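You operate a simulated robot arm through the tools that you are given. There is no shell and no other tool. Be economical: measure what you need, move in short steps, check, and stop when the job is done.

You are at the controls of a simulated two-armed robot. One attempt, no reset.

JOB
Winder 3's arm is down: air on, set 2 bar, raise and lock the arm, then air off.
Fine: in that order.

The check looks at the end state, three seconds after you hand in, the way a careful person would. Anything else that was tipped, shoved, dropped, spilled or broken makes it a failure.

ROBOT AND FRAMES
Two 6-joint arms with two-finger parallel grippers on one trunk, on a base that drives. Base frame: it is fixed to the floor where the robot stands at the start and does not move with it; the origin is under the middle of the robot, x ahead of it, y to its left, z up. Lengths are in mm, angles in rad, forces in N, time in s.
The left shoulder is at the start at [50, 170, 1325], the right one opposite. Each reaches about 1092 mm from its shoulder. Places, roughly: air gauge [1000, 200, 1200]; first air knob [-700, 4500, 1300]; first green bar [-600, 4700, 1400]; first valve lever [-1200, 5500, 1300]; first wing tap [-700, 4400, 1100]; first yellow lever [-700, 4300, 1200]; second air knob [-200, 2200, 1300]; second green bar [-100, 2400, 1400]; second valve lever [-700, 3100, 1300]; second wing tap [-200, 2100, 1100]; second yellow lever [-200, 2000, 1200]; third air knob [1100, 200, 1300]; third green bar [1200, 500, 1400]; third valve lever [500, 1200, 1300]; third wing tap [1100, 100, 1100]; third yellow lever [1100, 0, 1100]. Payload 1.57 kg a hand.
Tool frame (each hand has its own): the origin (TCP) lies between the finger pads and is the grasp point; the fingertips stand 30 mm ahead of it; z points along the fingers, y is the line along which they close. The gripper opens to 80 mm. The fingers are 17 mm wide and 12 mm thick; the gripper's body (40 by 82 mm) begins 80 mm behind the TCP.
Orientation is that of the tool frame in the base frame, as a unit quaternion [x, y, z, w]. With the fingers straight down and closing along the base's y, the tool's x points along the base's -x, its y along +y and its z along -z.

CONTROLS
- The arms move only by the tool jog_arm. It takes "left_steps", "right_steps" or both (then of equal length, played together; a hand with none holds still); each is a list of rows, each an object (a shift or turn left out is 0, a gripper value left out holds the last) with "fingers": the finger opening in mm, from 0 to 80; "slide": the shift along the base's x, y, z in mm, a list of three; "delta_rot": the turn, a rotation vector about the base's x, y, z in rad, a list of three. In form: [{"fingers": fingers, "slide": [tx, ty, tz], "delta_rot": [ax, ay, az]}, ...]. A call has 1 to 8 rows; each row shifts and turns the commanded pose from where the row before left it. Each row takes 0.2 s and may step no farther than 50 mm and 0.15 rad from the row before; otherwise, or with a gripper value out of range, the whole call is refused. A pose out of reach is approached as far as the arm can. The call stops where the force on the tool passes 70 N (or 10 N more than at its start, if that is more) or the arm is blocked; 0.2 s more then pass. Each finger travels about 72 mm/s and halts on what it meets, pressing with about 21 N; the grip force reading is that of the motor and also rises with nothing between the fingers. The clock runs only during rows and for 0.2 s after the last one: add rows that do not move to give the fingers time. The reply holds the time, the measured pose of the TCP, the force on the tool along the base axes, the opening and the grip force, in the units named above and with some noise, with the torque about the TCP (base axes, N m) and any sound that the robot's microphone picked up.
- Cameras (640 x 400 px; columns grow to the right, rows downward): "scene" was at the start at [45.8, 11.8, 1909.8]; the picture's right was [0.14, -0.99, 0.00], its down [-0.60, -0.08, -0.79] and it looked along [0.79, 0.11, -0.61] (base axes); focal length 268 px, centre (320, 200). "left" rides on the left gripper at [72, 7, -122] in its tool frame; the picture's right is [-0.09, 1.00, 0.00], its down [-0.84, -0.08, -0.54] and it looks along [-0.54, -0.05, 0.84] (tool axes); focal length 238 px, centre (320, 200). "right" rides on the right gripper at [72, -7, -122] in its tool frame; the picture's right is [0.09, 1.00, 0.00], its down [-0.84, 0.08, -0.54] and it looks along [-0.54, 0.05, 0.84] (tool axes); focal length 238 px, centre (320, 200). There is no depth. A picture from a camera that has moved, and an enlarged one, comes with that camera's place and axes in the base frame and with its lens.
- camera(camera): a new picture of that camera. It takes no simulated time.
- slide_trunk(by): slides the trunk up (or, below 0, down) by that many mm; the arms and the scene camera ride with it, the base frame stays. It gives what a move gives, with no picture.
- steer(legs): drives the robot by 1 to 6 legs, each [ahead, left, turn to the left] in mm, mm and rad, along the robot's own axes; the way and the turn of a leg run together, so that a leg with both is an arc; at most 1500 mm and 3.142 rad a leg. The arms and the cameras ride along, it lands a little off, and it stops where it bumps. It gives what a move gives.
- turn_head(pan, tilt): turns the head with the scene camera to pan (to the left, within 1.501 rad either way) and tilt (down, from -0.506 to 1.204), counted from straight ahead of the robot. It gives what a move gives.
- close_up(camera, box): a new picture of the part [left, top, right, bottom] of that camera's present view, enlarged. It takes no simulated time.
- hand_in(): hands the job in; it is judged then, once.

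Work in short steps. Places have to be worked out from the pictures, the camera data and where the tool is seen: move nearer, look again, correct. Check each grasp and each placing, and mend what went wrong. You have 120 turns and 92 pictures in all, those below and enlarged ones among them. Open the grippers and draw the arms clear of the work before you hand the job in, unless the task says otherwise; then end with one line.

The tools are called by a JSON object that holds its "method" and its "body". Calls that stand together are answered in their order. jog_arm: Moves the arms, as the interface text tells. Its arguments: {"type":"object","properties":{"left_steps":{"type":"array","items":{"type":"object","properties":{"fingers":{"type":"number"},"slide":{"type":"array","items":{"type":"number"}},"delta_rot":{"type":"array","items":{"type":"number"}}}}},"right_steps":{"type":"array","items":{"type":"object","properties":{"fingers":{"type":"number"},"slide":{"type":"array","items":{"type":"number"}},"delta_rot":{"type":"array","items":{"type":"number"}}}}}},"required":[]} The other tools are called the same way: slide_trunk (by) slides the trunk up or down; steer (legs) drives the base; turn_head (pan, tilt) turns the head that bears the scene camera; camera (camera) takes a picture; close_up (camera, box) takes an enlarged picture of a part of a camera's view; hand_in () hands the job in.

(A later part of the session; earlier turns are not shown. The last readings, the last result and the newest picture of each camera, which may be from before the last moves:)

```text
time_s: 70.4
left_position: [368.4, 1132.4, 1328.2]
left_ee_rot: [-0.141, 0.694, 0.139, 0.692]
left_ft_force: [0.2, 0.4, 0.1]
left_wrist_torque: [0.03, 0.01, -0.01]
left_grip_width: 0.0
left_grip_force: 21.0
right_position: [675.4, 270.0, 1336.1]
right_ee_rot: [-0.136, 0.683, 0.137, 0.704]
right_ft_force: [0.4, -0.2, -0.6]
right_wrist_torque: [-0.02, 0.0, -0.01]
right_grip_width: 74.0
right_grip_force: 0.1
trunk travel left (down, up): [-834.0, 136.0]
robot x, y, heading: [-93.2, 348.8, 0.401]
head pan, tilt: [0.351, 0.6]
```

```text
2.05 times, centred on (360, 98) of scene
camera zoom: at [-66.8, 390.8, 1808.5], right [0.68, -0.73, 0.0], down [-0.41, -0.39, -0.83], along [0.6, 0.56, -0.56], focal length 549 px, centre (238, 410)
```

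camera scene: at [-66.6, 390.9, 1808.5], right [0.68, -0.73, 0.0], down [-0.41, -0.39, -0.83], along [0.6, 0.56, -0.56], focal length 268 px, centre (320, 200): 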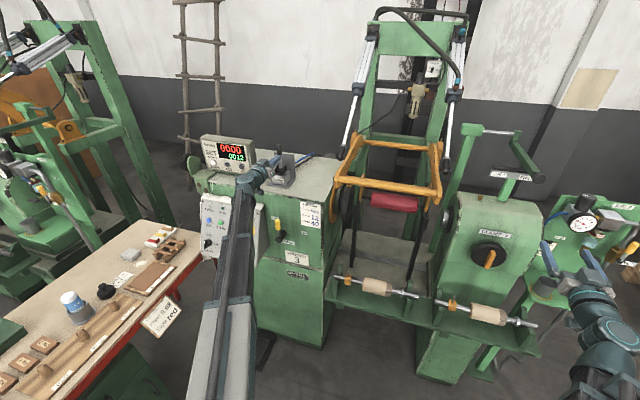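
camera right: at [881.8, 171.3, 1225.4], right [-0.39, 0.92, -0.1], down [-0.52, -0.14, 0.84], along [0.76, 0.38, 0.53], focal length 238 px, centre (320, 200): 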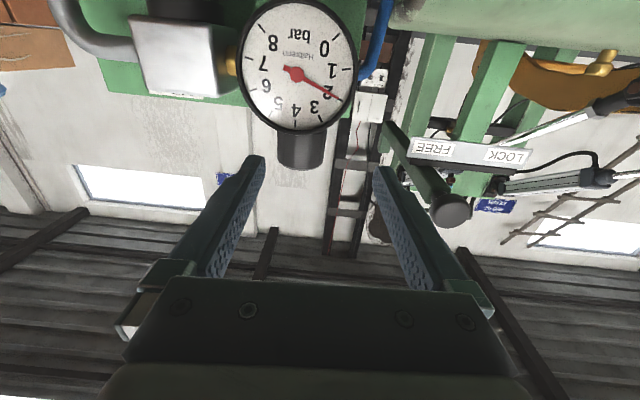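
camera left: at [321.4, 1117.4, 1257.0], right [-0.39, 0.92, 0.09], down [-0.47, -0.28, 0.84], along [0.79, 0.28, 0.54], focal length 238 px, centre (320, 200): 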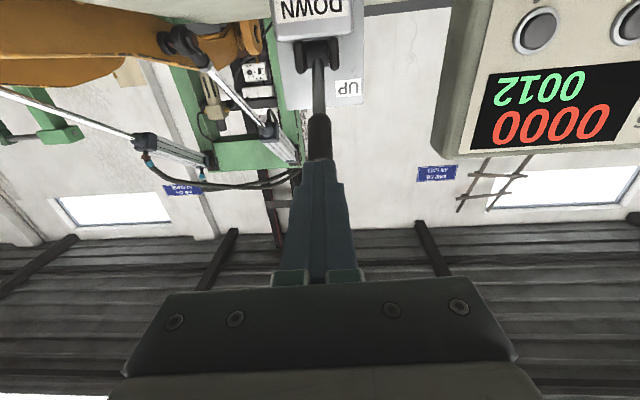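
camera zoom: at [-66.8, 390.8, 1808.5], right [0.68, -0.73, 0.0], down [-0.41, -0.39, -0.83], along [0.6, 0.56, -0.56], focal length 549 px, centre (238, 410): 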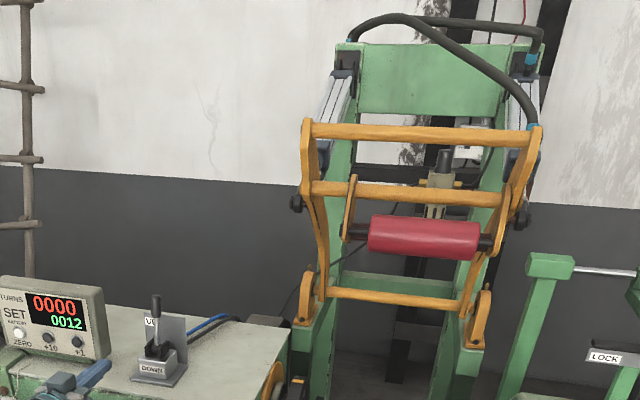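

Arm stays at its top stop and the lever stays at UP. The lock knob triangulates to ≈(1019,392,1355). I strafe back right 595 mm and look at the lock.

{"method": "steer", "body": {"legs": [[0, -595, 0]]}}

{"method": "jog_arm", "body": {"left_steps": [{"slide": [18.7, -44.2, 0]}, {"slide": [18.7, -44.2, 0]}, {"slide": [18.7, -44.2, 0]}, {"slide": [18.7, -44.2, 0]}, {"slide": [18.7, -44.2, 0]}, {"slide": [18.7, -44.2, 0]}, {"slide": [18.7, -44.2, 0]}, {"slide": [18.7, -44.2, 0]}]}}

{"method": "turn_head", "body": {"pan": 0.1, "tilt": 0.5}}

{"method": "camera", "body": {"camera": "scene"}}

```text
time_s: 73.8
left_position: [602.7, 580.4, 1328.2]
left_ee_rot: [-0.142, 0.693, 0.141, 0.692]
left_ft_force: [0.0, -0.5, -0.4]
left_wrist_torque: [0.03, -0.02, 0.01]
left_grip_width: 0.1
left_grip_force: 21.4
right_position: [912.0, -280.3, 1334.1]
right_ee_rot: [-0.138, 0.684, 0.138, 0.703]
right_ft_force: [-0.2, -1.1, 0.1]
right_wrist_torque: [0.02, 0.01, 0.01]
right_grip_width: 74.0
right_grip_force: 0.0
trunk travel left (down, up): [-834.0, 136.0]
robot x, y, heading: [141.0, -207.9, 0.414]
head pan, tilt: [0.351, 0.6]
```

```text
time_s: 75.6
left_position: [752.7, 221.6, 1328.5]
left_ee_rot: [-0.142, 0.695, 0.141, 0.691]
left_ft_force: [-0.4, 0.1, 0.7]
left_wrist_torque: [0.01, 0.01, 0.0]
left_grip_width: 0.1
left_grip_force: 21.6
left hand out of reach, approached as far as the arm can: row 2
right_position: [912.3, -280.7, 1333.1]
right_ee_rot: [-0.138, 0.684, 0.138, 0.703]
right_ft_force: [0.8, 0.7, -0.5]
right_wrist_torque: [-0.01, 0.02, -0.01]
right_grip_width: 74.0
right_grip_force: 0.0
trunk travel left (down, up): [-834.0, 136.0]
robot x, y, heading: [138.4, -207.3, 0.408]
head pan, tilt: [0.351, 0.6]
```

```text
time_s: 76.4
left_position: [753.0, 222.8, 1327.4]
left_ee_rot: [-0.142, 0.694, 0.141, 0.692]
left_ft_force: [-0.4, 0.5, -0.6]
left_wrist_torque: [-0.02, 0.01, 0.0]
left_grip_width: 0.0
left_grip_force: 20.8
right_position: [912.0, -280.0, 1335.2]
right_ee_rot: [-0.138, 0.683, 0.138, 0.703]
right_ft_force: [-0.1, -0.2, 0.0]
right_wrist_torque: [0.0, 0.03, 0.0]
right_grip_width: 73.9
right_grip_force: 0.1
trunk travel left (down, up): [-834.0, 136.0]
robot x, y, heading: [140.4, -207.8, 0.402]
head pan, tilt: [0.099, 0.499]
```

```text
34 pictures are left
camera scene: at [185.0, -177.9, 1817.5], right [0.48, -0.87, 0.0], down [-0.42, -0.23, -0.88], along [0.77, 0.43, -0.48], focal length 268 px, centre (320, 200)
```

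scene: 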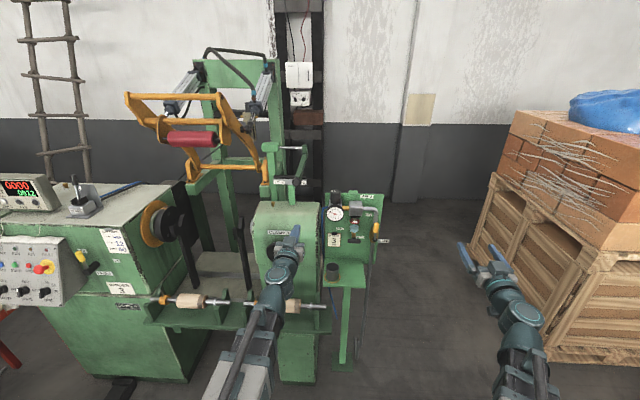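

Zoom on the lock bar and arm.

{"method": "close_up", "body": {"camera": "scene", "box": [230, 120, 350, 195]}}

```text
5.33 times, centred on (290, 158) of scene
camera zoom: at [185.0, -177.9, 1817.5], right [0.48, -0.87, 0.0], down [-0.42, -0.23, -0.88], along [0.77, 0.43, -0.48], focal length 1427 px, centre (480, 427)
```

zoom: 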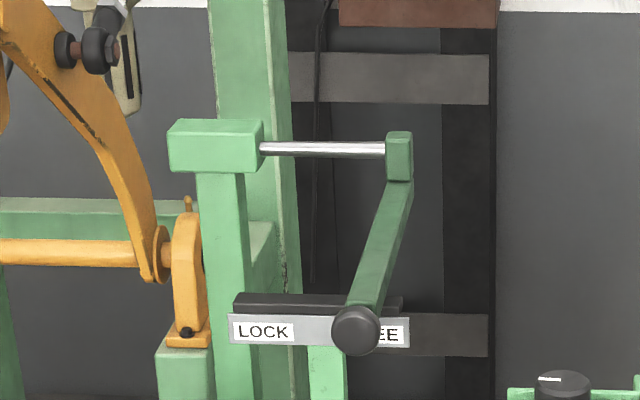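

Knob confirmed at ≈(1020,390,1354), r≈19. I drive 200 mm forward and set the trunk so the hand is at z≈1355.

{"method": "jog_arm", "body": {"right_steps": [{"slide": [-11.7, 27.6, 0]}, {"slide": [-11.7, 27.6, 0]}]}}

{"method": "steer", "body": {"legs": [[190, 0, 0]]}}

{"method": "slide_trunk", "body": {"by": 27}}

{"method": "camera", "body": {"camera": "left"}}

```text
time_s: 77.0
left_position: [752.3, 223.4, 1327.4]
left_ee_rot: [-0.143, 0.695, 0.14, 0.691]
left_ft_force: [0.1, 0.4, -0.3]
left_wrist_torque: [-0.01, -0.01, 0.0]
left_grip_width: 0.1
left_grip_force: 20.5
right_position: [887.2, -224.9, 1333.6]
right_ee_rot: [-0.137, 0.684, 0.137, 0.703]
right_ft_force: [0.1, 0.2, -0.8]
right_wrist_torque: [0.01, 0.02, -0.01]
right_grip_width: 74.2
right_grip_force: 0.1
trunk travel left (down, up): [-834.0, 136.0]
robot x, y, heading: [142.9, -204.5, 0.405]
head pan, tilt: [0.099, 0.499]
```

```text
time_s: 78.5
left_position: [927.6, 298.5, 1326.6]
left_ee_rot: [-0.142, 0.694, 0.141, 0.692]
left_ft_force: [-0.7, 0.0, -0.4]
left_wrist_torque: [0.01, 0.0, -0.02]
left_grip_width: 0.1
left_grip_force: 21.0
right_position: [1061.8, -150.0, 1333.5]
right_ee_rot: [-0.138, 0.685, 0.138, 0.702]
right_ft_force: [-0.2, -0.1, -0.2]
right_wrist_torque: [0.0, -0.03, 0.01]
right_grip_width: 73.9
right_grip_force: 0.1
trunk travel left (down, up): [-834.0, 136.0]
robot x, y, heading: [315.3, -131.0, 0.409]
head pan, tilt: [0.099, 0.499]
```

```text
time_s: 79.3
left_position: [926.7, 298.7, 1354.5]
left_ee_rot: [-0.143, 0.694, 0.141, 0.691]
left_ft_force: [0.2, -0.4, 0.1]
left_wrist_torque: [0.02, -0.04, 0.02]
left_grip_width: 0.0
left_grip_force: 20.7
right_position: [1061.4, -151.2, 1361.8]
right_ee_rot: [-0.138, 0.684, 0.138, 0.703]
right_ft_force: [-0.1, 1.2, 1.1]
right_wrist_torque: [0.02, 0.01, -0.01]
right_grip_width: 74.2
right_grip_force: 0.1
trunk travel left (down, up): [-861.0, 109.0]
robot x, y, heading: [314.3, -136.1, 0.405]
head pan, tilt: [0.099, 0.499]
```

```text
32 pictures are left
camera left: at [811.7, 255.7, 1283.7], right [-0.39, 0.92, 0.09], down [-0.47, -0.28, 0.84], along [0.79, 0.29, 0.54], focal length 238 px, centre (320, 200)
```

left: 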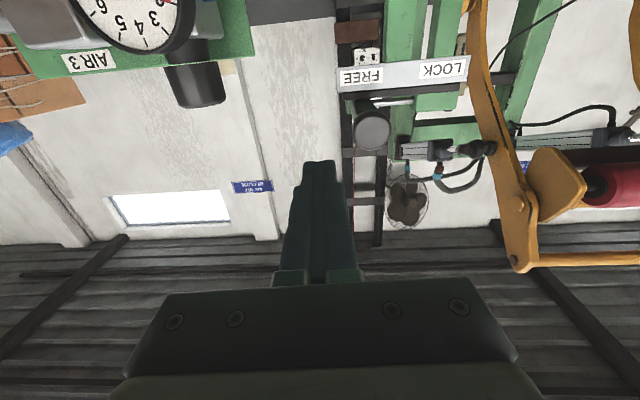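

Fingers pass on the right of the knob as intended (gap ≈16 mm). Advance 98 mm alongside it.

{"method": "jog_arm", "body": {"left_steps": [{"slide": [3.1, -7.4, 0]}, {"slide": [30.4, 12.8, 0]}, {"slide": [30.4, 12.8, 0]}, {"slide": [30.4, 12.8, 0]}, {}]}}

{"method": "turn_head", "body": {"pan": 0.2, "tilt": 0.65}}

{"method": "camera", "body": {"camera": "scene"}}

```text
time_s: 80.5
left_position: [1020.7, 328.9, 1353.5]
left_ee_rot: [-0.143, 0.694, 0.141, 0.692]
left_ft_force: [0.8, 0.4, 0.3]
left_wrist_torque: [-0.02, 0.01, 0.01]
left_grip_width: 0.0
left_grip_force: 20.9
right_position: [1060.2, -150.7, 1361.6]
right_ee_rot: [-0.138, 0.684, 0.138, 0.703]
right_ft_force: [-0.3, 0.2, 0.3]
right_wrist_torque: [-0.01, 0.02, 0.01]
right_grip_width: 73.9
right_grip_force: 0.1
trunk travel left (down, up): [-861.0, 109.0]
robot x, y, heading: [314.6, -131.2, 0.404]
head pan, tilt: [0.099, 0.499]
```

```text
time_s: 81.2
left_position: [1021.3, 329.9, 1355.3]
left_ee_rot: [-0.143, 0.694, 0.141, 0.691]
left_ft_force: [0.1, -0.1, 0.2]
left_wrist_torque: [0.0, -0.03, -0.01]
left_grip_width: 0.0
left_grip_force: 20.8
right_position: [1060.3, -150.1, 1362.2]
right_ee_rot: [-0.138, 0.684, 0.139, 0.703]
right_ft_force: [0.4, 1.1, 0.3]
right_wrist_torque: [-0.02, 0.03, -0.02]
right_grip_width: 73.9
right_grip_force: 0.0
trunk travel left (down, up): [-861.0, 109.0]
robot x, y, heading: [316.0, -129.7, 0.405]
head pan, tilt: [0.201, 0.649]
```

```text
31 pictures are left
camera scene: at [349.6, -98.0, 1831.2], right [0.57, -0.82, 0.0], down [-0.5, -0.34, -0.8], along [0.65, 0.45, -0.6], focal length 268 px, centre (320, 200)
```

scene: 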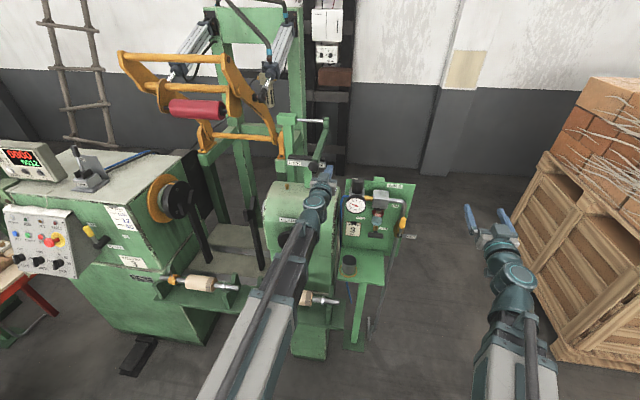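

{"method": "close_up", "body": {"camera": "scene", "box": [260, 100, 380, 215]}}

```text
3.48 times, centred on (320, 158) of scene
camera zoom: at [349.6, -98.0, 1831.2], right [0.57, -0.82, 0.0], down [-0.5, -0.34, -0.8], along [0.65, 0.45, -0.6], focal length 930 px, centre (320, 348)
```

zoom: 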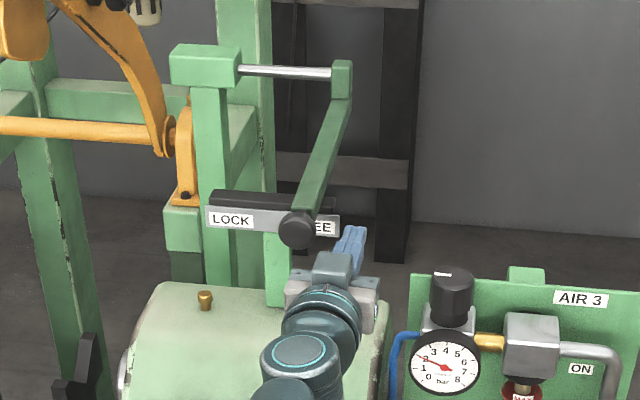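

Fingers stand just right of the knob. Push left in 15 mm steps.

{"method": "jog_arm", "body": {"left_steps": [{"slide": [-5.8, 13.8, 0]}, {"slide": [-5.8, 13.8, 0]}, {"slide": [-5.8, 13.8, 0]}, {"slide": [-5.8, 13.8, 0]}, {}]}}

{"method": "close_up", "body": {"camera": "scene", "box": [260, 100, 380, 215]}}

```text
time_s: 82.4
left_position: [1007.3, 360.8, 1357.0]
left_ee_rot: [-0.148, 0.692, 0.146, 0.692]
left_ft_force: [-0.1, -1.9, 0.0]
left_wrist_torque: [-0.01, 0.01, -0.02]
left_grip_width: 0.0
left_grip_force: 20.9
left hand out of reach, approached as far as the arm can: row 2, 3, 4
right_position: [1060.4, -151.0, 1361.8]
right_ee_rot: [-0.138, 0.684, 0.138, 0.703]
right_ft_force: [0.2, -0.1, 0.0]
right_wrist_torque: [-0.03, 0.0, -0.02]
right_grip_width: 74.1
right_grip_force: 0.0
trunk travel left (down, up): [-861.0, 109.0]
robot x, y, heading: [311.9, -130.3, 0.406]
head pan, tilt: [0.201, 0.649]
```

```text
3.48 times, centred on (320, 158) of scene
camera zoom: at [349.5, -98.5, 1831.2], right [0.57, -0.82, 0.0], down [-0.5, -0.34, -0.8], along [0.65, 0.45, -0.6], focal length 930 px, centre (320, 348)
```

zoom: 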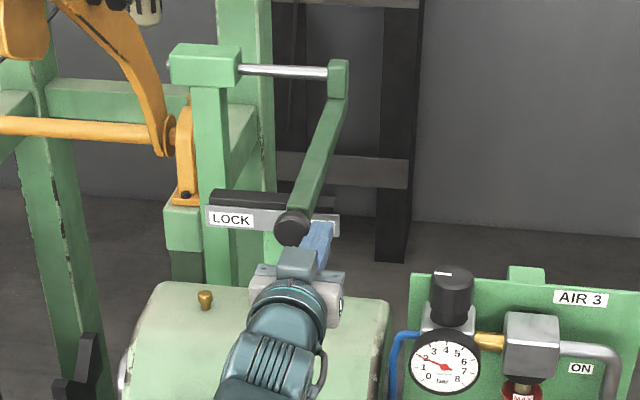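

The knob moves, but the left wrist nears its yaw limit. I turn the hand yaw −0.3 about the TCP (a bit back first) and keep pushing.

{"method": "jog_arm", "body": {"left_steps": [{"slide": [0, 0, 0], "delta_rot": [0, 0, -0.12]}, {"delta_rot": [0, 0, -0.12]}, {"delta_rot": [0, 0, -0.12]}, {"slide": [-5.8, 13.8, 0]}, {"slide": [-5.8, 13.8, 0]}, {}]}}

{"method": "close_up", "body": {"camera": "scene", "box": [260, 100, 380, 215]}}

```text
time_s: 83.8
left_position: [996.0, 391.2, 1370.9]
left_ee_rot: [-0.045, 0.681, 0.052, 0.729]
left_ft_force: [0.3, -0.8, 0.4]
left_wrist_torque: [-0.02, 0.03, -0.01]
left_grip_width: 0.1
left_grip_force: 21.4
left hand out of reach, approached as far as the arm can: row 1, 2
right_position: [1061.7, -150.7, 1361.3]
right_ee_rot: [-0.137, 0.684, 0.137, 0.704]
right_ft_force: [-1.2, -0.7, -0.4]
right_wrist_torque: [-0.03, 0.0, 0.01]
right_grip_width: 74.1
right_grip_force: 0.0
trunk travel left (down, up): [-861.0, 109.0]
robot x, y, heading: [313.4, -129.4, 0.403]
head pan, tilt: [0.201, 0.649]
```

```text
3.48 times, centred on (320, 158) of scene
camera zoom: at [349.7, -98.3, 1831.2], right [0.57, -0.82, 0.0], down [-0.5, -0.34, -0.8], along [0.65, 0.45, -0.6], focal length 930 px, centre (320, 348)
```

zoom: 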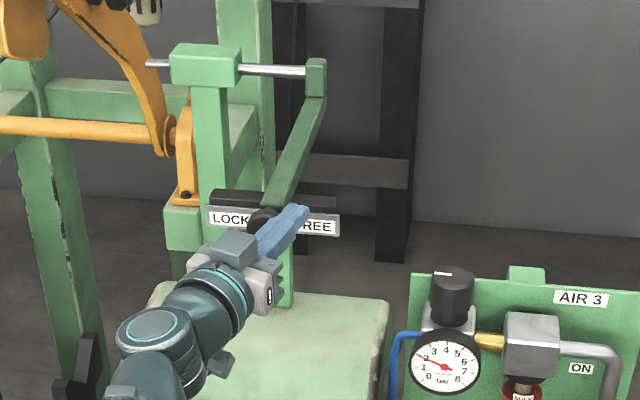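

The bar slides well; about 35 mm left to LOCK. Hand crept up, so lower the trunk 12 mm and push further.

{"method": "slide_trunk", "body": {"by": -12}}

{"method": "jog_arm", "body": {"left_steps": [{"slide": [-5.8, 13.8, 0]}, {"slide": [-5.8, 13.8, 0]}, {"slide": [-3, 7, 0]}, {}]}}

{"method": "close_up", "body": {"camera": "scene", "box": [260, 100, 380, 215]}}

```text
time_s: 84.4
left_position: [994.7, 390.9, 1358.0]
left_ee_rot: [-0.045, 0.681, 0.053, 0.729]
left_ft_force: [0.1, -0.5, -0.8]
left_wrist_torque: [0.01, 0.01, 0.0]
left_grip_width: 0.0
left_grip_force: 20.8
right_position: [1061.2, -149.2, 1349.5]
right_ee_rot: [-0.138, 0.684, 0.138, 0.703]
right_ft_force: [-0.1, 1.4, -0.3]
right_wrist_torque: [0.04, -0.03, 0.02]
right_grip_width: 74.0
right_grip_force: 0.1
trunk travel left (down, up): [-849.0, 121.0]
robot x, y, heading: [316.0, -132.3, 0.403]
head pan, tilt: [0.201, 0.649]
```

```text
time_s: 85.4
left_position: [981.0, 424.6, 1358.6]
left_ee_rot: [-0.045, 0.682, 0.052, 0.728]
left_ft_force: [-1.6, -3.1, 1.5]
left_wrist_torque: [0.0, 0.03, 0.01]
left_grip_width: 0.0
left_grip_force: 20.9
right_position: [1061.2, -150.6, 1350.7]
right_ee_rot: [-0.137, 0.683, 0.138, 0.704]
right_ft_force: [0.5, 0.3, -0.5]
right_wrist_torque: [0.0, -0.02, 0.04]
right_grip_width: 74.0
right_grip_force: 0.1
trunk travel left (down, up): [-849.0, 121.0]
robot x, y, heading: [310.5, -128.2, 0.407]
head pan, tilt: [0.201, 0.649]
```

```text
3.48 times, centred on (320, 158) of scene
camera zoom: at [349.2, -98.7, 1819.2], right [0.57, -0.82, 0.0], down [-0.5, -0.34, -0.8], along [0.65, 0.45, -0.6], focal length 930 px, centre (320, 348)
```

zoom: 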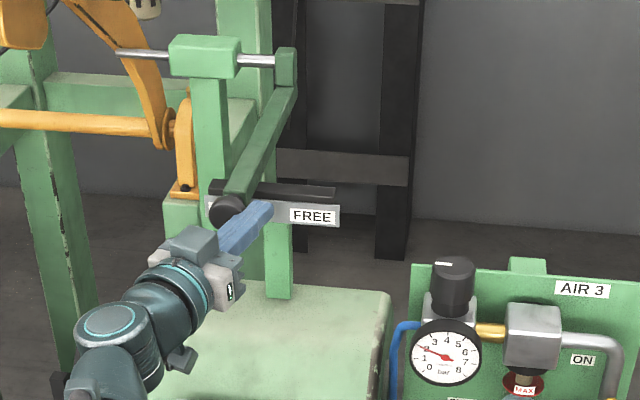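

The rod now reaches the orange arm and the knob covers LOCK. Push a bit more to find the end stop.

{"method": "jog_arm", "body": {"left_steps": [{"slide": [-3.9, 9.2, 0]}, {"slide": [-3.9, 9.2, 0]}, {}]}}

{"method": "close_up", "body": {"camera": "scene", "box": [220, 90, 340, 205]}}

```text
time_s: 86.2
left_position: [973.6, 442.6, 1358.3]
left_ee_rot: [-0.045, 0.681, 0.053, 0.729]
left_ft_force: [-0.8, -1.3, 1.3]
left_wrist_torque: [0.01, 0.0, 0.04]
left_grip_width: 0.1
left_grip_force: 21.3
right_position: [1060.9, -150.8, 1350.3]
right_ee_rot: [-0.139, 0.683, 0.139, 0.704]
right_ft_force: [0.2, -0.5, -0.4]
right_wrist_torque: [0.02, 0.02, -0.01]
right_grip_width: 74.0
right_grip_force: 0.0
trunk travel left (down, up): [-849.0, 121.0]
robot x, y, heading: [312.3, -131.7, 0.404]
head pan, tilt: [0.201, 0.649]
```

```text
3.48 times, centred on (280, 148) of scene
camera zoom: at [349.3, -98.4, 1819.3], right [0.57, -0.82, 0.0], down [-0.5, -0.34, -0.8], along [0.65, 0.45, -0.6], focal length 930 px, centre (459, 383)
```

zoom: 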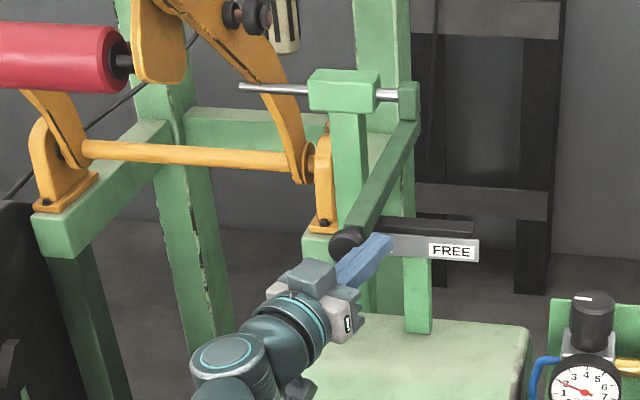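

Still sliding freely; the rod now lies in front of the arm. Push on 15–20 mm to its stop.

{"method": "jog_arm", "body": {"left_steps": [{"slide": [-3.9, 9.2, 0]}, {"slide": [-3.9, 9.2, 0]}, {}]}}

{"method": "close_up", "body": {"camera": "scene", "box": [220, 90, 340, 205]}}

```text
time_s: 87.0
left_position: [970.0, 452.2, 1359.5]
left_ee_rot: [-0.039, 0.682, 0.049, 0.729]
left_ft_force: [7.0, -35.4, -12.8]
left_wrist_torque: [-0.23, -0.03, 0.0]
left_grip_width: 0.1
left_grip_force: 21.2
right_position: [1064.5, -154.9, 1347.2]
right_ee_rot: [-0.137, 0.684, 0.139, 0.703]
right_ft_force: [-0.1, 0.6, -0.6]
right_wrist_torque: [0.0, 0.05, 0.03]
right_grip_width: 74.1
right_grip_force: 0.0
trunk travel left (down, up): [-849.0, 121.0]
robot x, y, heading: [315.8, -135.8, 0.404]
head pan, tilt: [0.201, 0.649]
```

```text
3.48 times, centred on (280, 148) of scene
camera zoom: at [352.6, -104.7, 1819.1], right [0.57, -0.82, 0.0], down [-0.5, -0.34, -0.8], along [0.65, 0.46, -0.6], focal length 930 px, centre (459, 383)
```

zoom: 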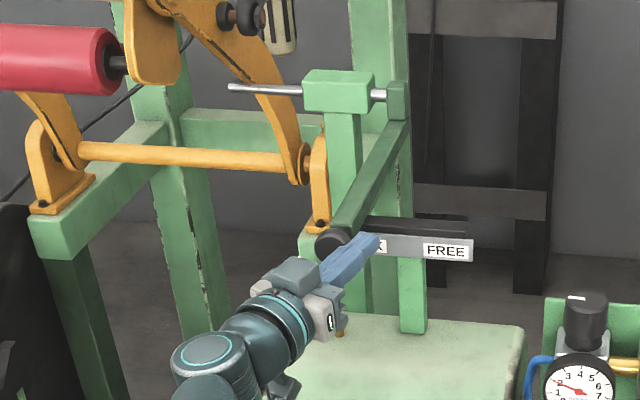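

End stop met (35 N): bar fully at LOCK. I back the left hand off to the right and out.

{"method": "jog_arm", "body": {"left_steps": [{"slide": [5.8, -13.8, 0]}, {"slide": [3.9, -9.2, 0]}, {"slide": [-37, -15.6, 0]}, {"slide": [-37, -15.6, 0]}, {"slide": [-37, -15.6, 0]}, {"slide": [-37, -15.6, 0]}, {}]}}

{"method": "close_up", "body": {"camera": "scene", "box": [120, 20, 420, 220]}}

```text
time_s: 88.6
left_position: [828.4, 377.0, 1357.4]
left_ee_rot: [-0.045, 0.682, 0.052, 0.728]
left_ft_force: [-0.1, 0.5, 0.6]
left_wrist_torque: [0.0, -0.03, 0.0]
left_grip_width: 0.0
left_grip_force: 20.6
right_position: [1061.1, -150.6, 1348.6]
right_ee_rot: [-0.138, 0.684, 0.138, 0.703]
right_ft_force: [0.4, -0.2, -0.3]
right_wrist_torque: [-0.04, -0.02, -0.05]
right_grip_width: 74.1
right_grip_force: 0.1
trunk travel left (down, up): [-849.0, 121.0]
robot x, y, heading: [313.7, -132.9, 0.404]
head pan, tilt: [0.201, 0.649]
```

```text
2.00 times, centred on (270, 120) of scene
camera zoom: at [350.0, -97.8, 1819.2], right [0.57, -0.82, 0.0], down [-0.5, -0.34, -0.8], along [0.65, 0.45, -0.6], focal length 535 px, centre (420, 360)
```

zoom: 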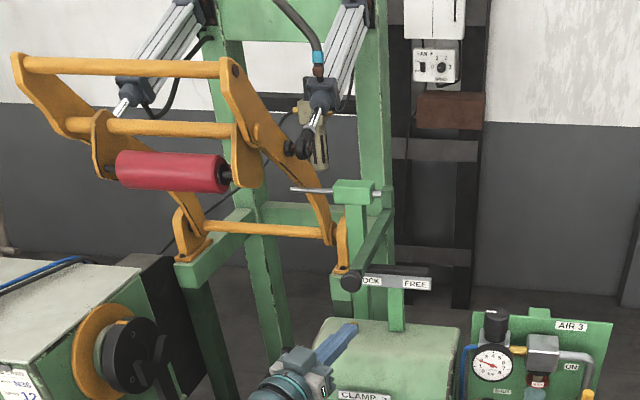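

Lock holds in place. For air-off with the right hand, I back the base 170 mm, close the right gripper, and lower the trunk to lever height.

{"method": "jog_arm", "body": {"right_steps": [{"fingers": 0}, {}, {}, {}]}}

{"method": "steer", "body": {"legs": [[-170, 0, 0]]}}

{"method": "slide_trunk", "body": {"by": -156}}

{"method": "turn_head", "body": {"pan": -0.2, "tilt": 0.5}}

{"method": "camera", "body": {"camera": "scene"}}

```text
time_s: 89.6
left_position: [827.3, 375.5, 1358.8]
left_ee_rot: [-0.046, 0.681, 0.053, 0.729]
left_ft_force: [-0.3, 0.1, -0.4]
left_wrist_torque: [-0.01, 0.03, -0.02]
left_grip_width: 0.2
left_grip_force: 20.5
right_position: [1060.3, -150.1, 1350.0]
right_ee_rot: [-0.137, 0.684, 0.137, 0.703]
right_ft_force: [0.3, 0.6, -0.1]
right_wrist_torque: [0.02, 0.0, 0.02]
right_grip_width: 0.2
right_grip_force: 20.5
trunk travel left (down, up): [-849.0, 121.0]
robot x, y, heading: [317.2, -133.2, 0.406]
head pan, tilt: [0.201, 0.649]
```

```text
time_s: 91.0
left_position: [667.7, 308.9, 1359.1]
left_ee_rot: [-0.046, 0.682, 0.054, 0.728]
left_ft_force: [-0.6, -0.4, -0.2]
left_wrist_torque: [0.0, -0.01, 0.03]
left_grip_width: 0.0
left_grip_force: 21.1
right_position: [903.5, -217.1, 1350.3]
right_ee_rot: [-0.138, 0.683, 0.139, 0.704]
right_ft_force: [-1.0, 0.7, 0.8]
right_wrist_torque: [0.03, 0.04, 0.0]
right_grip_width: 0.0
right_grip_force: 21.1
trunk travel left (down, up): [-849.0, 121.0]
robot x, y, heading: [159.0, -200.6, 0.411]
head pan, tilt: [0.201, 0.649]
```

```text
time_s: 92.8
left_position: [669.9, 309.9, 1203.2]
left_ee_rot: [-0.046, 0.682, 0.053, 0.728]
left_ft_force: [-0.1, -0.2, -0.1]
left_wrist_torque: [0.03, 0.01, -0.03]
left_grip_width: 0.3
left_grip_force: 20.7
right_position: [903.8, -216.2, 1193.4]
right_ee_rot: [-0.139, 0.684, 0.139, 0.703]
right_ft_force: [0.9, 0.6, -1.6]
right_wrist_torque: [0.02, -0.01, 0.01]
right_grip_width: 0.0
right_grip_force: 21.2
trunk travel left (down, up): [-693.0, 277.0]
robot x, y, heading: [159.5, -199.3, 0.406]
head pan, tilt: [0.201, 0.649]
```

```text
time_s: 93.7
left_position: [669.5, 310.5, 1202.4]
left_ee_rot: [-0.046, 0.681, 0.053, 0.728]
left_ft_force: [0.4, -0.1, -0.4]
left_wrist_torque: [0.01, -0.02, 0.03]
left_grip_width: 0.0
left_grip_force: 21.4
right_position: [904.1, -216.0, 1193.9]
right_ee_rot: [-0.139, 0.683, 0.139, 0.703]
right_ft_force: [0.3, 1.0, -0.2]
right_wrist_torque: [0.04, -0.01, 0.0]
right_grip_width: 0.0
right_grip_force: 20.9
trunk travel left (down, up): [-693.0, 277.0]
robot x, y, heading: [156.4, -195.5, 0.409]
head pan, tilt: [-0.201, 0.499]
```

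```text
23 pictures are left
camera scene: at [210.7, -196.3, 1676.5], right [0.21, -0.98, 0.0], down [-0.47, -0.1, -0.88], along [0.86, 0.18, -0.48], focal length 268 px, centre (320, 200)
```

scene: 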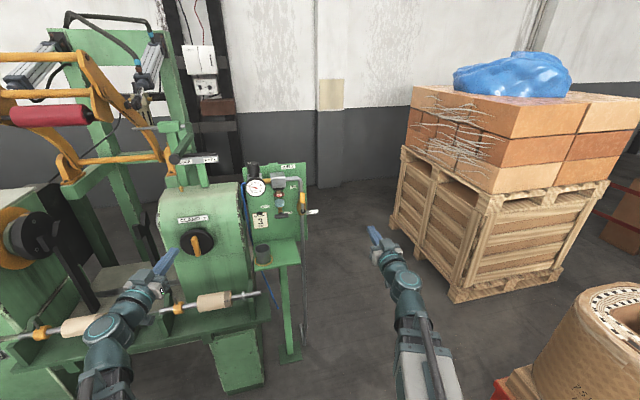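

Move the right hand left 210 mm (staying in front), then forward ~190 mm, before threading left of the lever.

{"method": "jog_arm", "body": {"right_steps": [{"slide": [-16.4, 38.7, 0]}, {"slide": [-16.4, 38.7, 0]}, {"slide": [-16.4, 38.7, 0]}, {"slide": [-16.4, 38.7, 0]}, {"slide": [-16.4, 38.7, 0]}, {"slide": [43, 18.2, 0]}, {"slide": [43, 18.2, 0]}, {"slide": [43, 18.2, 0]}]}}

{"method": "jog_arm", "body": {"right_steps": [{"slide": [43, 18.2, 0]}, {"slide": [9, 3.8, 0]}, {}]}}

{"method": "close_up", "body": {"camera": "scene", "box": [230, 150, 350, 250]}}

{"method": "camera", "body": {"camera": "right"}}

```text
time_s: 95.5
left_position: [671.2, 310.7, 1201.6]
left_ee_rot: [-0.046, 0.682, 0.053, 0.728]
left_ft_force: [0.4, 0.1, -0.3]
left_wrist_torque: [0.0, 0.01, 0.0]
left_grip_width: 0.2
left_grip_force: 21.2
right_position: [956.4, 28.4, 1193.5]
right_ee_rot: [-0.138, 0.683, 0.138, 0.704]
right_ft_force: [-0.4, -0.3, 0.8]
right_wrist_torque: [0.0, 0.02, -0.01]
right_grip_width: 0.0
right_grip_force: 21.5
right hand out of reach, approached as far as the arm can: row 3, 4
trunk travel left (down, up): [-693.0, 277.0]
robot x, y, heading: [157.5, -198.9, 0.404]
head pan, tilt: [-0.201, 0.499]
```

```text
time_s: 96.3
left_position: [669.6, 309.4, 1201.5]
left_ee_rot: [-0.046, 0.682, 0.053, 0.728]
left_ft_force: [-1.8, 0.1, -0.1]
left_wrist_torque: [-0.03, 0.04, -0.01]
left_grip_width: 0.0
left_grip_force: 21.1
right_position: [1004.5, 49.8, 1193.7]
right_ee_rot: [-0.139, 0.683, 0.139, 0.703]
right_ft_force: [0.5, 0.6, -0.2]
right_wrist_torque: [0.02, 0.01, -0.03]
right_grip_width: 0.1
right_grip_force: 21.1
trunk travel left (down, up): [-693.0, 277.0]
robot x, y, heading: [161.4, -197.5, 0.41]
head pan, tilt: [-0.201, 0.499]
```

```text
4.00 times, centred on (290, 200) of scene
camera zoom: at [210.6, -196.4, 1676.6], right [0.21, -0.98, 0.0], down [-0.47, -0.1, -0.88], along [0.86, 0.18, -0.48], focal length 1070 px, centre (440, 200)
```

zoom: 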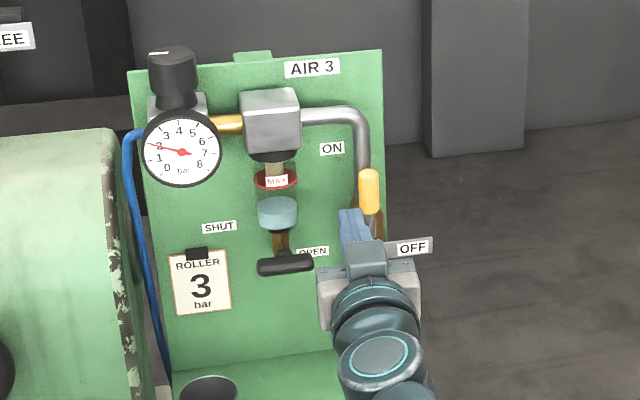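

```text
21 pictures are left
camera right: at [897.1, -1.4, 1118.8], right [-0.38, 0.92, -0.1], down [-0.55, -0.14, 0.82], along [0.74, 0.37, 0.56], focal length 238 px, centre (320, 200)
```

right: 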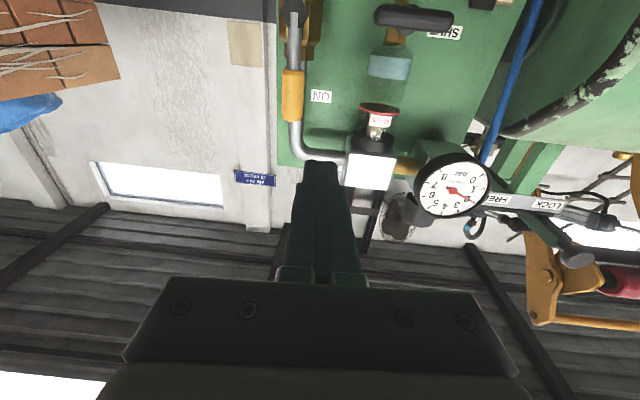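

Fingers are lined up ~28 mm left of the upright lever; gauge holds 2 bar. Advance 80 mm, then push right ~65 mm.

{"method": "jog_arm", "body": {"right_steps": [{"slide": [-1.6, 3.7, 0]}, {"slide": [37, 15.6, 0]}, {"slide": [37, 15.6, 0]}, {}]}}

{"method": "jog_arm", "body": {"right_steps": [{"slide": [5.8, -13.8, 0]}, {"slide": [5.8, -13.8, 0]}, {"slide": [5.8, -13.8, 0]}, {"slide": [5.8, -13.8, 0]}, {}]}}

{"method": "close_up", "body": {"camera": "scene", "box": [230, 150, 350, 250]}}

```text
time_s: 97.3
left_position: [669.8, 310.9, 1203.0]
left_ee_rot: [-0.046, 0.681, 0.054, 0.728]
left_ft_force: [0.0, -1.2, 0.4]
left_wrist_torque: [0.04, 0.03, -0.01]
left_grip_width: 0.1
left_grip_force: 20.9
right_position: [1074.4, 85.1, 1193.5]
right_ee_rot: [-0.139, 0.683, 0.139, 0.703]
right_ft_force: [-0.1, -0.7, 0.1]
right_wrist_torque: [0.0, 0.01, -0.01]
right_grip_width: 0.2
right_grip_force: 20.9
trunk travel left (down, up): [-693.0, 277.0]
robot x, y, heading: [160.2, -199.1, 0.406]
head pan, tilt: [-0.201, 0.499]
```

```text
time_s: 98.5
left_position: [669.0, 310.1, 1202.1]
left_ee_rot: [-0.046, 0.682, 0.054, 0.728]
left_ft_force: [-0.1, -1.0, -0.8]
left_wrist_torque: [0.01, -0.02, -0.03]
left_grip_width: 0.0
left_grip_force: 21.6
right_position: [1100.8, 28.7, 1193.9]
right_ee_rot: [-0.138, 0.684, 0.139, 0.703]
right_ft_force: [0.2, -0.5, 0.3]
right_wrist_torque: [0.01, -0.02, 0.03]
right_grip_width: 0.0
right_grip_force: 21.3
trunk travel left (down, up): [-693.0, 277.0]
robot x, y, heading: [161.1, -199.9, 0.407]
head pan, tilt: [-0.201, 0.499]
```

```text
4.00 times, centred on (290, 200) of scene
camera zoom: at [210.8, -196.3, 1676.6], right [0.21, -0.98, 0.0], down [-0.47, -0.1, -0.88], along [0.86, 0.18, -0.48], focal length 1070 px, centre (440, 200)
```

zoom: 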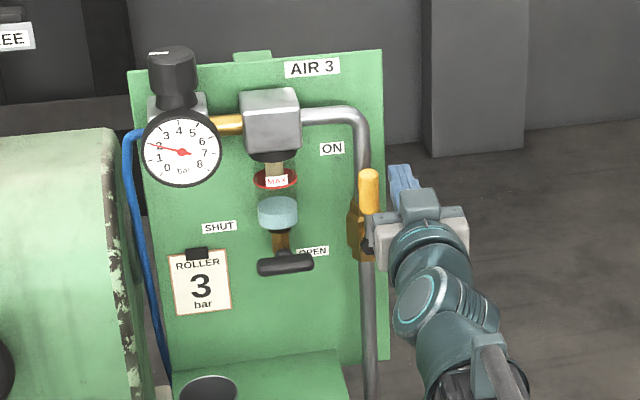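

The fingertips passed in front of the lever without touching: need slightly deeper. Return left, go 9 mm deeper, push again watching force.

{"method": "jog_arm", "body": {"right_steps": [{"slide": [-5.8, 13.8, 0]}, {"slide": [-5.8, 13.8, 0]}, {"slide": [-5.8, 13.8, 0]}, {"slide": [-5.8, 13.8, 0]}, {"slide": [-0.8, 1.8, 0]}, {"slide": [10, 4.2, 0]}, {}]}}

{"method": "jog_arm", "body": {"right_steps": [{"slide": [5.8, -13.8, 0]}, {"slide": [5.8, -13.8, 0]}, {"slide": [3.9, -9.2, 0]}, {}]}}

{"method": "close_up", "body": {"camera": "scene", "box": [230, 150, 350, 250]}}

```text
time_s: 100.1
left_position: [669.7, 311.0, 1201.8]
left_ee_rot: [-0.046, 0.682, 0.053, 0.728]
left_ft_force: [0.2, 0.8, -0.1]
left_wrist_torque: [-0.01, 0.0, 0.01]
left_grip_width: 0.0
left_grip_force: 20.8
right_position: [1087.5, 91.5, 1193.6]
right_ee_rot: [-0.139, 0.684, 0.139, 0.703]
right_ft_force: [-0.3, -0.5, -0.3]
right_wrist_torque: [0.0, 0.02, 0.0]
right_grip_width: 0.0
right_grip_force: 21.3
trunk travel left (down, up): [-693.0, 277.0]
robot x, y, heading: [164.0, -195.1, 0.416]
head pan, tilt: [-0.201, 0.499]
```

```text
time_s: 101.1
left_position: [669.5, 309.2, 1202.2]
left_ee_rot: [-0.046, 0.681, 0.054, 0.728]
left_ft_force: [0.0, -0.6, -0.4]
left_wrist_torque: [0.01, 0.01, -0.01]
left_grip_width: 0.0
left_grip_force: 21.1
right_position: [1103.3, 52.7, 1193.4]
right_ee_rot: [-0.139, 0.683, 0.14, 0.704]
right_ft_force: [0.3, 0.2, 0.9]
right_wrist_torque: [0.03, 0.0, 0.03]
right_grip_width: 0.1
right_grip_force: 20.7
trunk travel left (down, up): [-693.0, 277.0]
robot x, y, heading: [157.7, -195.5, 0.409]
head pan, tilt: [-0.201, 0.499]
```

```text
4.00 times, centred on (290, 200) of scene
camera zoom: at [210.8, -196.3, 1676.6], right [0.21, -0.98, 0.0], down [-0.47, -0.1, -0.88], along [0.86, 0.18, -0.48], focal length 1070 px, centre (440, 200)
```

zoom: 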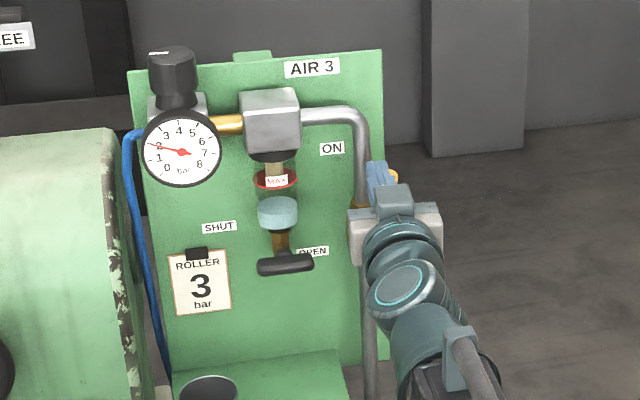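

Now the lever is being pushed right. Continue: right 32, down 20, right 20.

{"method": "jog_arm", "body": {"right_steps": [{"slide": [6.2, -14.7, 0]}, {"slide": [6.2, -14.7, 0]}, {}]}}

{"method": "slide_trunk", "body": {"by": -20}}

{"method": "jog_arm", "body": {"right_steps": [{"slide": [7.8, -18.4, 0]}, {}]}}

{"method": "close_up", "body": {"camera": "scene", "box": [230, 130, 350, 230]}}

```text
time_s: 101.9
left_position: [668.6, 310.6, 1202.5]
left_ee_rot: [-0.047, 0.681, 0.055, 0.729]
left_ft_force: [-0.1, 0.5, -0.2]
left_wrist_torque: [-0.01, 0.0, 0.01]
left_grip_width: 0.0
left_grip_force: 21.2
right_position: [1115.2, 23.0, 1194.7]
right_ee_rot: [-0.139, 0.684, 0.139, 0.703]
right_ft_force: [0.6, 0.2, -0.1]
right_wrist_torque: [0.04, 0.01, -0.02]
right_grip_width: 0.0
right_grip_force: 21.0
trunk travel left (down, up): [-693.0, 277.0]
robot x, y, heading: [156.3, -197.7, 0.415]
head pan, tilt: [-0.201, 0.499]
```

```text
time_s: 102.5
left_position: [669.6, 307.4, 1183.8]
left_ee_rot: [-0.045, 0.682, 0.052, 0.728]
left_ft_force: [0.1, -0.5, 0.9]
left_wrist_torque: [0.02, 0.01, -0.04]
left_grip_width: 0.2
left_grip_force: 20.9
right_position: [1121.6, 9.0, 1182.6]
right_ee_rot: [-0.127, 0.675, 0.133, 0.714]
right_ft_force: [-1.3, -9.6, 10.8]
right_wrist_torque: [0.16, -0.24, -0.21]
right_grip_width: 0.0
right_grip_force: 21.6
trunk travel left (down, up): [-674.0, 296.0]
robot x, y, heading: [158.0, -198.9, 0.405]
head pan, tilt: [-0.201, 0.499]
stopped: the force on the tool passed its limit at 73 N (the readings are from after the stop); the commanded pose is now the measured one
```

```text
time_s: 103.1
left_position: [670.4, 309.5, 1182.8]
left_ee_rot: [-0.046, 0.682, 0.053, 0.728]
left_ft_force: [0.3, 0.5, -0.4]
left_wrist_torque: [0.0, -0.02, -0.01]
left_grip_width: 0.1
left_grip_force: 20.7
right_position: [1131.6, -5.3, 1178.2]
right_ee_rot: [-0.131, 0.678, 0.135, 0.711]
right_ft_force: [0.8, 1.3, 0.0]
right_wrist_torque: [-0.04, -0.01, -0.02]
right_grip_width: 0.0
right_grip_force: 21.4
trunk travel left (down, up): [-674.0, 296.0]
robot x, y, heading: [159.3, -199.5, 0.408]
head pan, tilt: [-0.201, 0.499]
```

```text
4.00 times, centred on (290, 180) of scene
camera zoom: at [211.8, -196.3, 1657.4], right [0.21, -0.98, 0.0], down [-0.47, -0.1, -0.88], along [0.86, 0.18, -0.48], focal length 1070 px, centre (440, 280)
```

zoom: 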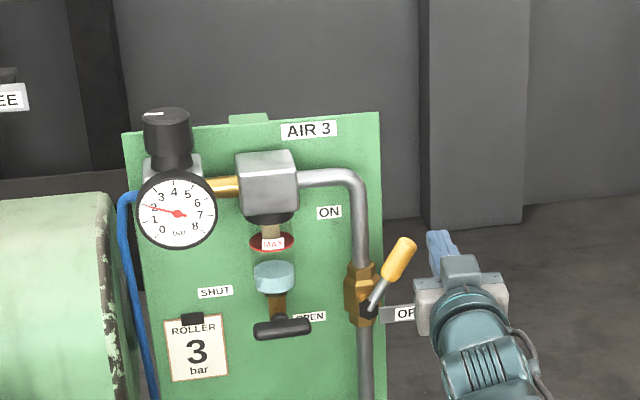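

The finger slipped off in front of the lever end (lever is at ~57°). I retreat, raise to z≈1208, line up right of the pipe but above the lever, and go ~12 mm deeper this time.

{"method": "jog_arm", "body": {"right_steps": [{"slide": [-41.4, -17.5, 0]}, {"slide": [-15.6, 36.8, 0]}, {}]}}

{"method": "slide_trunk", "body": {"by": 30}}

{"method": "jog_arm", "body": {"right_steps": [{"slide": [26.2, 11.1, 0]}, {"slide": [26.2, 11.1, 0]}, {}]}}

{"method": "close_up", "body": {"camera": "scene", "box": [250, 150, 350, 230]}}

```text
time_s: 103.9
left_position: [670.5, 308.5, 1184.2]
left_ee_rot: [-0.045, 0.682, 0.052, 0.728]
left_ft_force: [-0.4, 0.0, -0.4]
left_wrist_torque: [0.0, 0.02, 0.02]
left_grip_width: 0.0
left_grip_force: 20.9
right_position: [1073.6, 11.8, 1180.1]
right_ee_rot: [-0.131, 0.676, 0.135, 0.713]
right_ft_force: [-0.7, 0.8, 0.3]
right_wrist_torque: [-0.05, 0.0, 0.01]
right_grip_width: 0.0
right_grip_force: 20.8
right hand out of reach, approached as far as the arm can: row 2
trunk travel left (down, up): [-674.0, 296.0]
robot x, y, heading: [160.6, -201.7, 0.407]
head pan, tilt: [-0.201, 0.499]
```

```text
time_s: 104.7
left_position: [673.1, 308.9, 1213.2]
left_ee_rot: [-0.046, 0.681, 0.053, 0.729]
left_ft_force: [1.1, 1.1, -0.6]
left_wrist_torque: [0.0, -0.01, -0.03]
left_grip_width: 0.1
left_grip_force: 21.1
right_position: [1073.6, 11.9, 1209.7]
right_ee_rot: [-0.13, 0.676, 0.135, 0.712]
right_ft_force: [-0.2, -0.5, 0.3]
right_wrist_torque: [-0.01, -0.01, -0.05]
right_grip_width: 0.1
right_grip_force: 21.2
trunk travel left (down, up): [-704.0, 266.0]
robot x, y, heading: [163.5, -202.4, 0.406]
head pan, tilt: [-0.201, 0.499]
```

```text
time_s: 105.5
left_position: [671.4, 310.1, 1213.4]
left_ee_rot: [-0.046, 0.682, 0.053, 0.728]
left_ft_force: [0.0, -0.3, 1.0]
left_wrist_torque: [-0.02, 0.02, 0.0]
left_grip_width: 0.0
left_grip_force: 21.5
right_position: [1128.5, 33.5, 1209.3]
right_ee_rot: [-0.13, 0.677, 0.134, 0.712]
right_ft_force: [0.0, 0.5, 0.0]
right_wrist_torque: [-0.02, 0.01, 0.02]
right_grip_width: 0.0
right_grip_force: 20.6
trunk travel left (down, up): [-704.0, 266.0]
robot x, y, heading: [162.1, -197.9, 0.4]
head pan, tilt: [-0.201, 0.499]
```

```text
5.00 times, centred on (300, 190) of scene
camera zoom: at [211.3, -196.8, 1687.5], right [0.2, -0.98, 0.0], down [-0.47, -0.1, -0.88], along [0.86, 0.18, -0.48], focal length 1337 px, centre (420, 250)
```

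zoom: 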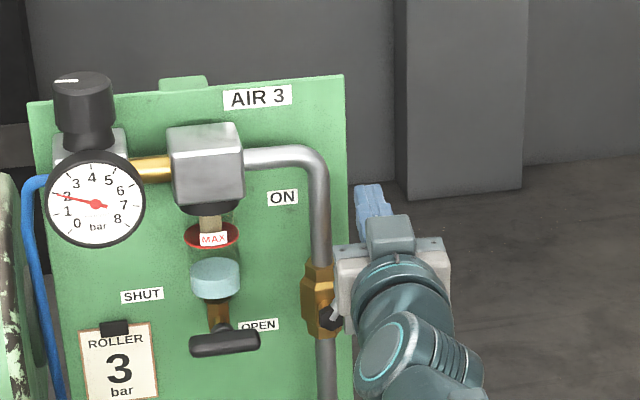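

Fingers are above the lever at r≈35. Lower trunk 22, then right 15, then further down.

{"method": "slide_trunk", "body": {"by": -24}}

{"method": "jog_arm", "body": {"right_steps": [{"slide": [5.8, -13.8, 0]}, {}]}}

{"method": "slide_trunk", "body": {"by": -20}}

{"method": "close_up", "body": {"camera": "scene", "box": [250, 130, 350, 210]}}

```text
time_s: 106.2
left_position: [670.9, 309.8, 1189.3]
left_ee_rot: [-0.046, 0.682, 0.053, 0.728]
left_ft_force: [1.0, 0.6, -0.6]
left_wrist_torque: [-0.01, -0.05, 0.0]
left_grip_width: 0.2
left_grip_force: 21.4
right_position: [1126.9, 34.3, 1184.7]
right_ee_rot: [-0.129, 0.677, 0.133, 0.712]
right_ft_force: [0.0, 0.5, -0.1]
right_wrist_torque: [-0.02, 0.01, 0.02]
right_grip_width: 0.0
right_grip_force: 21.3
trunk travel left (down, up): [-680.0, 290.0]
robot x, y, heading: [157.5, -200.3, 0.407]
head pan, tilt: [-0.201, 0.499]
```

```text
time_s: 106.8
left_position: [671.4, 307.8, 1189.9]
left_ee_rot: [-0.046, 0.682, 0.053, 0.728]
left_ft_force: [-0.1, -0.3, -0.5]
left_wrist_torque: [0.0, -0.01, 0.01]
left_grip_width: 0.0
left_grip_force: 20.6
right_position: [1132.8, 19.8, 1185.6]
right_ee_rot: [-0.13, 0.676, 0.134, 0.712]
right_ft_force: [-0.2, -0.5, 0.0]
right_wrist_torque: [0.0, 0.0, -0.03]
right_grip_width: 0.0
right_grip_force: 20.9
trunk travel left (down, up): [-680.0, 290.0]
robot x, y, heading: [162.6, -198.6, 0.407]
head pan, tilt: [-0.201, 0.499]
```

```text
time_s: 107.4
left_position: [671.7, 311.7, 1167.7]
left_ee_rot: [-0.047, 0.682, 0.053, 0.728]
left_ft_force: [-0.4, 1.4, -0.2]
left_wrist_torque: [0.01, -0.02, -0.07]
left_grip_width: 0.0
left_grip_force: 21.0
right_position: [1129.0, 27.8, 1164.6]
right_ee_rot: [-0.134, 0.678, 0.137, 0.71]
right_ft_force: [-0.9, 0.5, -1.1]
right_wrist_torque: [0.02, -0.01, -0.06]
right_grip_width: 0.0
right_grip_force: 21.1
trunk travel left (down, up): [-660.0, 310.0]
robot x, y, heading: [159.8, -198.9, 0.411]
head pan, tilt: [-0.201, 0.499]
```

```text
5.00 times, centred on (300, 170) of scene
camera zoom: at [211.1, -193.6, 1642.8], right [0.21, -0.98, 0.0], down [-0.47, -0.1, -0.88], along [0.86, 0.18, -0.48], focal length 1337 px, centre (420, 350)
```

zoom: 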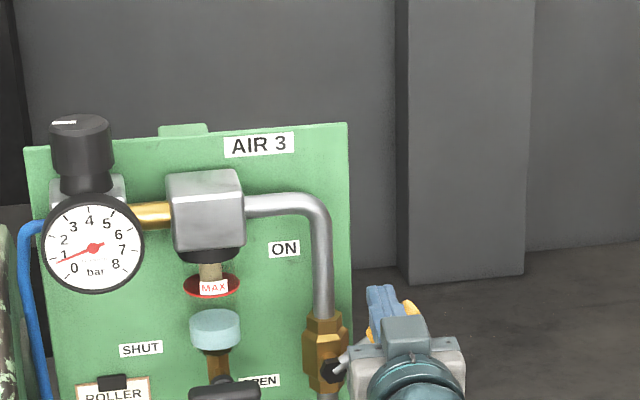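

Lever is coming down, gauge already dropping (~1 bar). Right 12, then down 20 and 14 more.

{"method": "jog_arm", "body": {"right_steps": [{"slide": [5, -11.8, 0]}, {}]}}

{"method": "slide_trunk", "body": {"by": -20}}

{"method": "close_up", "body": {"camera": "scene", "box": [250, 120, 350, 200]}}

```text
time_s: 108.0
left_position: [671.2, 308.3, 1169.8]
left_ee_rot: [-0.046, 0.682, 0.053, 0.728]
left_ft_force: [0.0, -0.1, 0.6]
left_wrist_torque: [-0.03, 0.0, 0.04]
left_grip_width: 0.0
left_grip_force: 21.2
right_position: [1136.6, 8.5, 1166.2]
right_ee_rot: [-0.129, 0.677, 0.134, 0.712]
right_ft_force: [-0.9, -0.5, 0.4]
right_wrist_torque: [0.02, -0.01, -0.01]
right_grip_width: 0.2
right_grip_force: 20.9
trunk travel left (down, up): [-660.0, 310.0]
robot x, y, heading: [159.0, -199.3, 0.412]
head pan, tilt: [-0.201, 0.499]
```

```text
time_s: 108.7
left_position: [671.2, 308.7, 1150.0]
left_ee_rot: [-0.046, 0.682, 0.054, 0.728]
left_ft_force: [0.6, -1.5, 0.2]
left_wrist_torque: [-0.01, -0.01, 0.0]
left_grip_width: 0.3
left_grip_force: 20.9
right_position: [1138.7, 8.7, 1145.5]
right_ee_rot: [-0.13, 0.677, 0.135, 0.712]
right_ft_force: [0.2, -0.6, 0.4]
right_wrist_torque: [0.0, -0.02, 0.0]
right_grip_width: 0.0
right_grip_force: 20.9
trunk travel left (down, up): [-640.0, 330.0]
robot x, y, heading: [160.8, -197.9, 0.404]
head pan, tilt: [-0.201, 0.499]
```

```text
5.00 times, centred on (300, 160) of scene
camera zoom: at [211.4, -196.9, 1623.4], right [0.2, -0.98, 0.0], down [-0.47, -0.1, -0.88], along [0.86, 0.18, -0.48], focal length 1337 px, centre (420, 400)
```

zoom: 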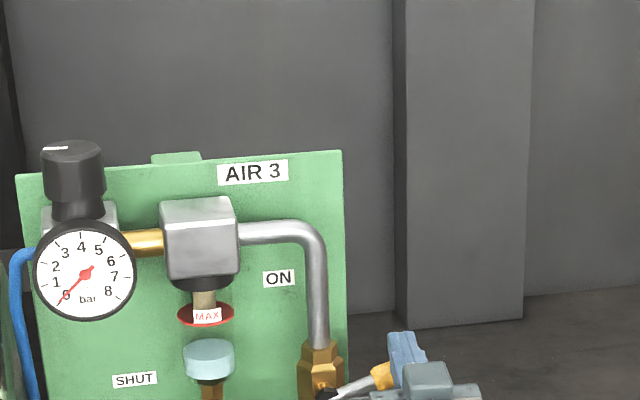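

Gauge is at 0; lever nearly horizontal. Press down 8 + a little to its stop.

{"method": "slide_trunk", "body": {"by": -9}}

{"method": "close_up", "body": {"camera": "scene", "box": [270, 150, 370, 230]}}

```text
time_s: 109.3
left_position: [670.9, 308.5, 1140.4]
left_ee_rot: [-0.047, 0.682, 0.054, 0.728]
left_ft_force: [0.1, 0.4, 0.2]
left_wrist_torque: [0.02, 0.02, 0.05]
left_grip_width: 0.0
left_grip_force: 20.9
right_position: [1138.3, 8.8, 1136.8]
right_ee_rot: [-0.13, 0.677, 0.134, 0.712]
right_ft_force: [-0.6, 0.6, 0.4]
right_wrist_torque: [-0.01, 0.01, 0.0]
right_grip_width: 0.1
right_grip_force: 20.5
trunk travel left (down, up): [-631.0, 339.0]
robot x, y, heading: [160.9, -202.2, 0.405]
head pan, tilt: [-0.201, 0.499]
```

```text
5.00 times, centred on (320, 190) of scene
camera zoom: at [211.3, -196.7, 1614.4], right [0.2, -0.98, 0.0], down [-0.47, -0.1, -0.88], along [0.86, 0.18, -0.48], focal length 1337 px, centre (320, 250)
```

zoom: 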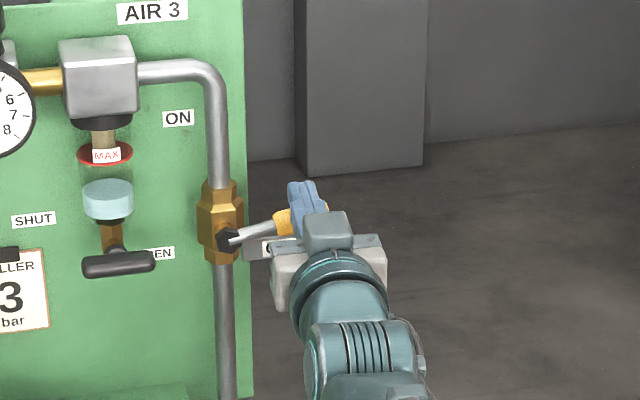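

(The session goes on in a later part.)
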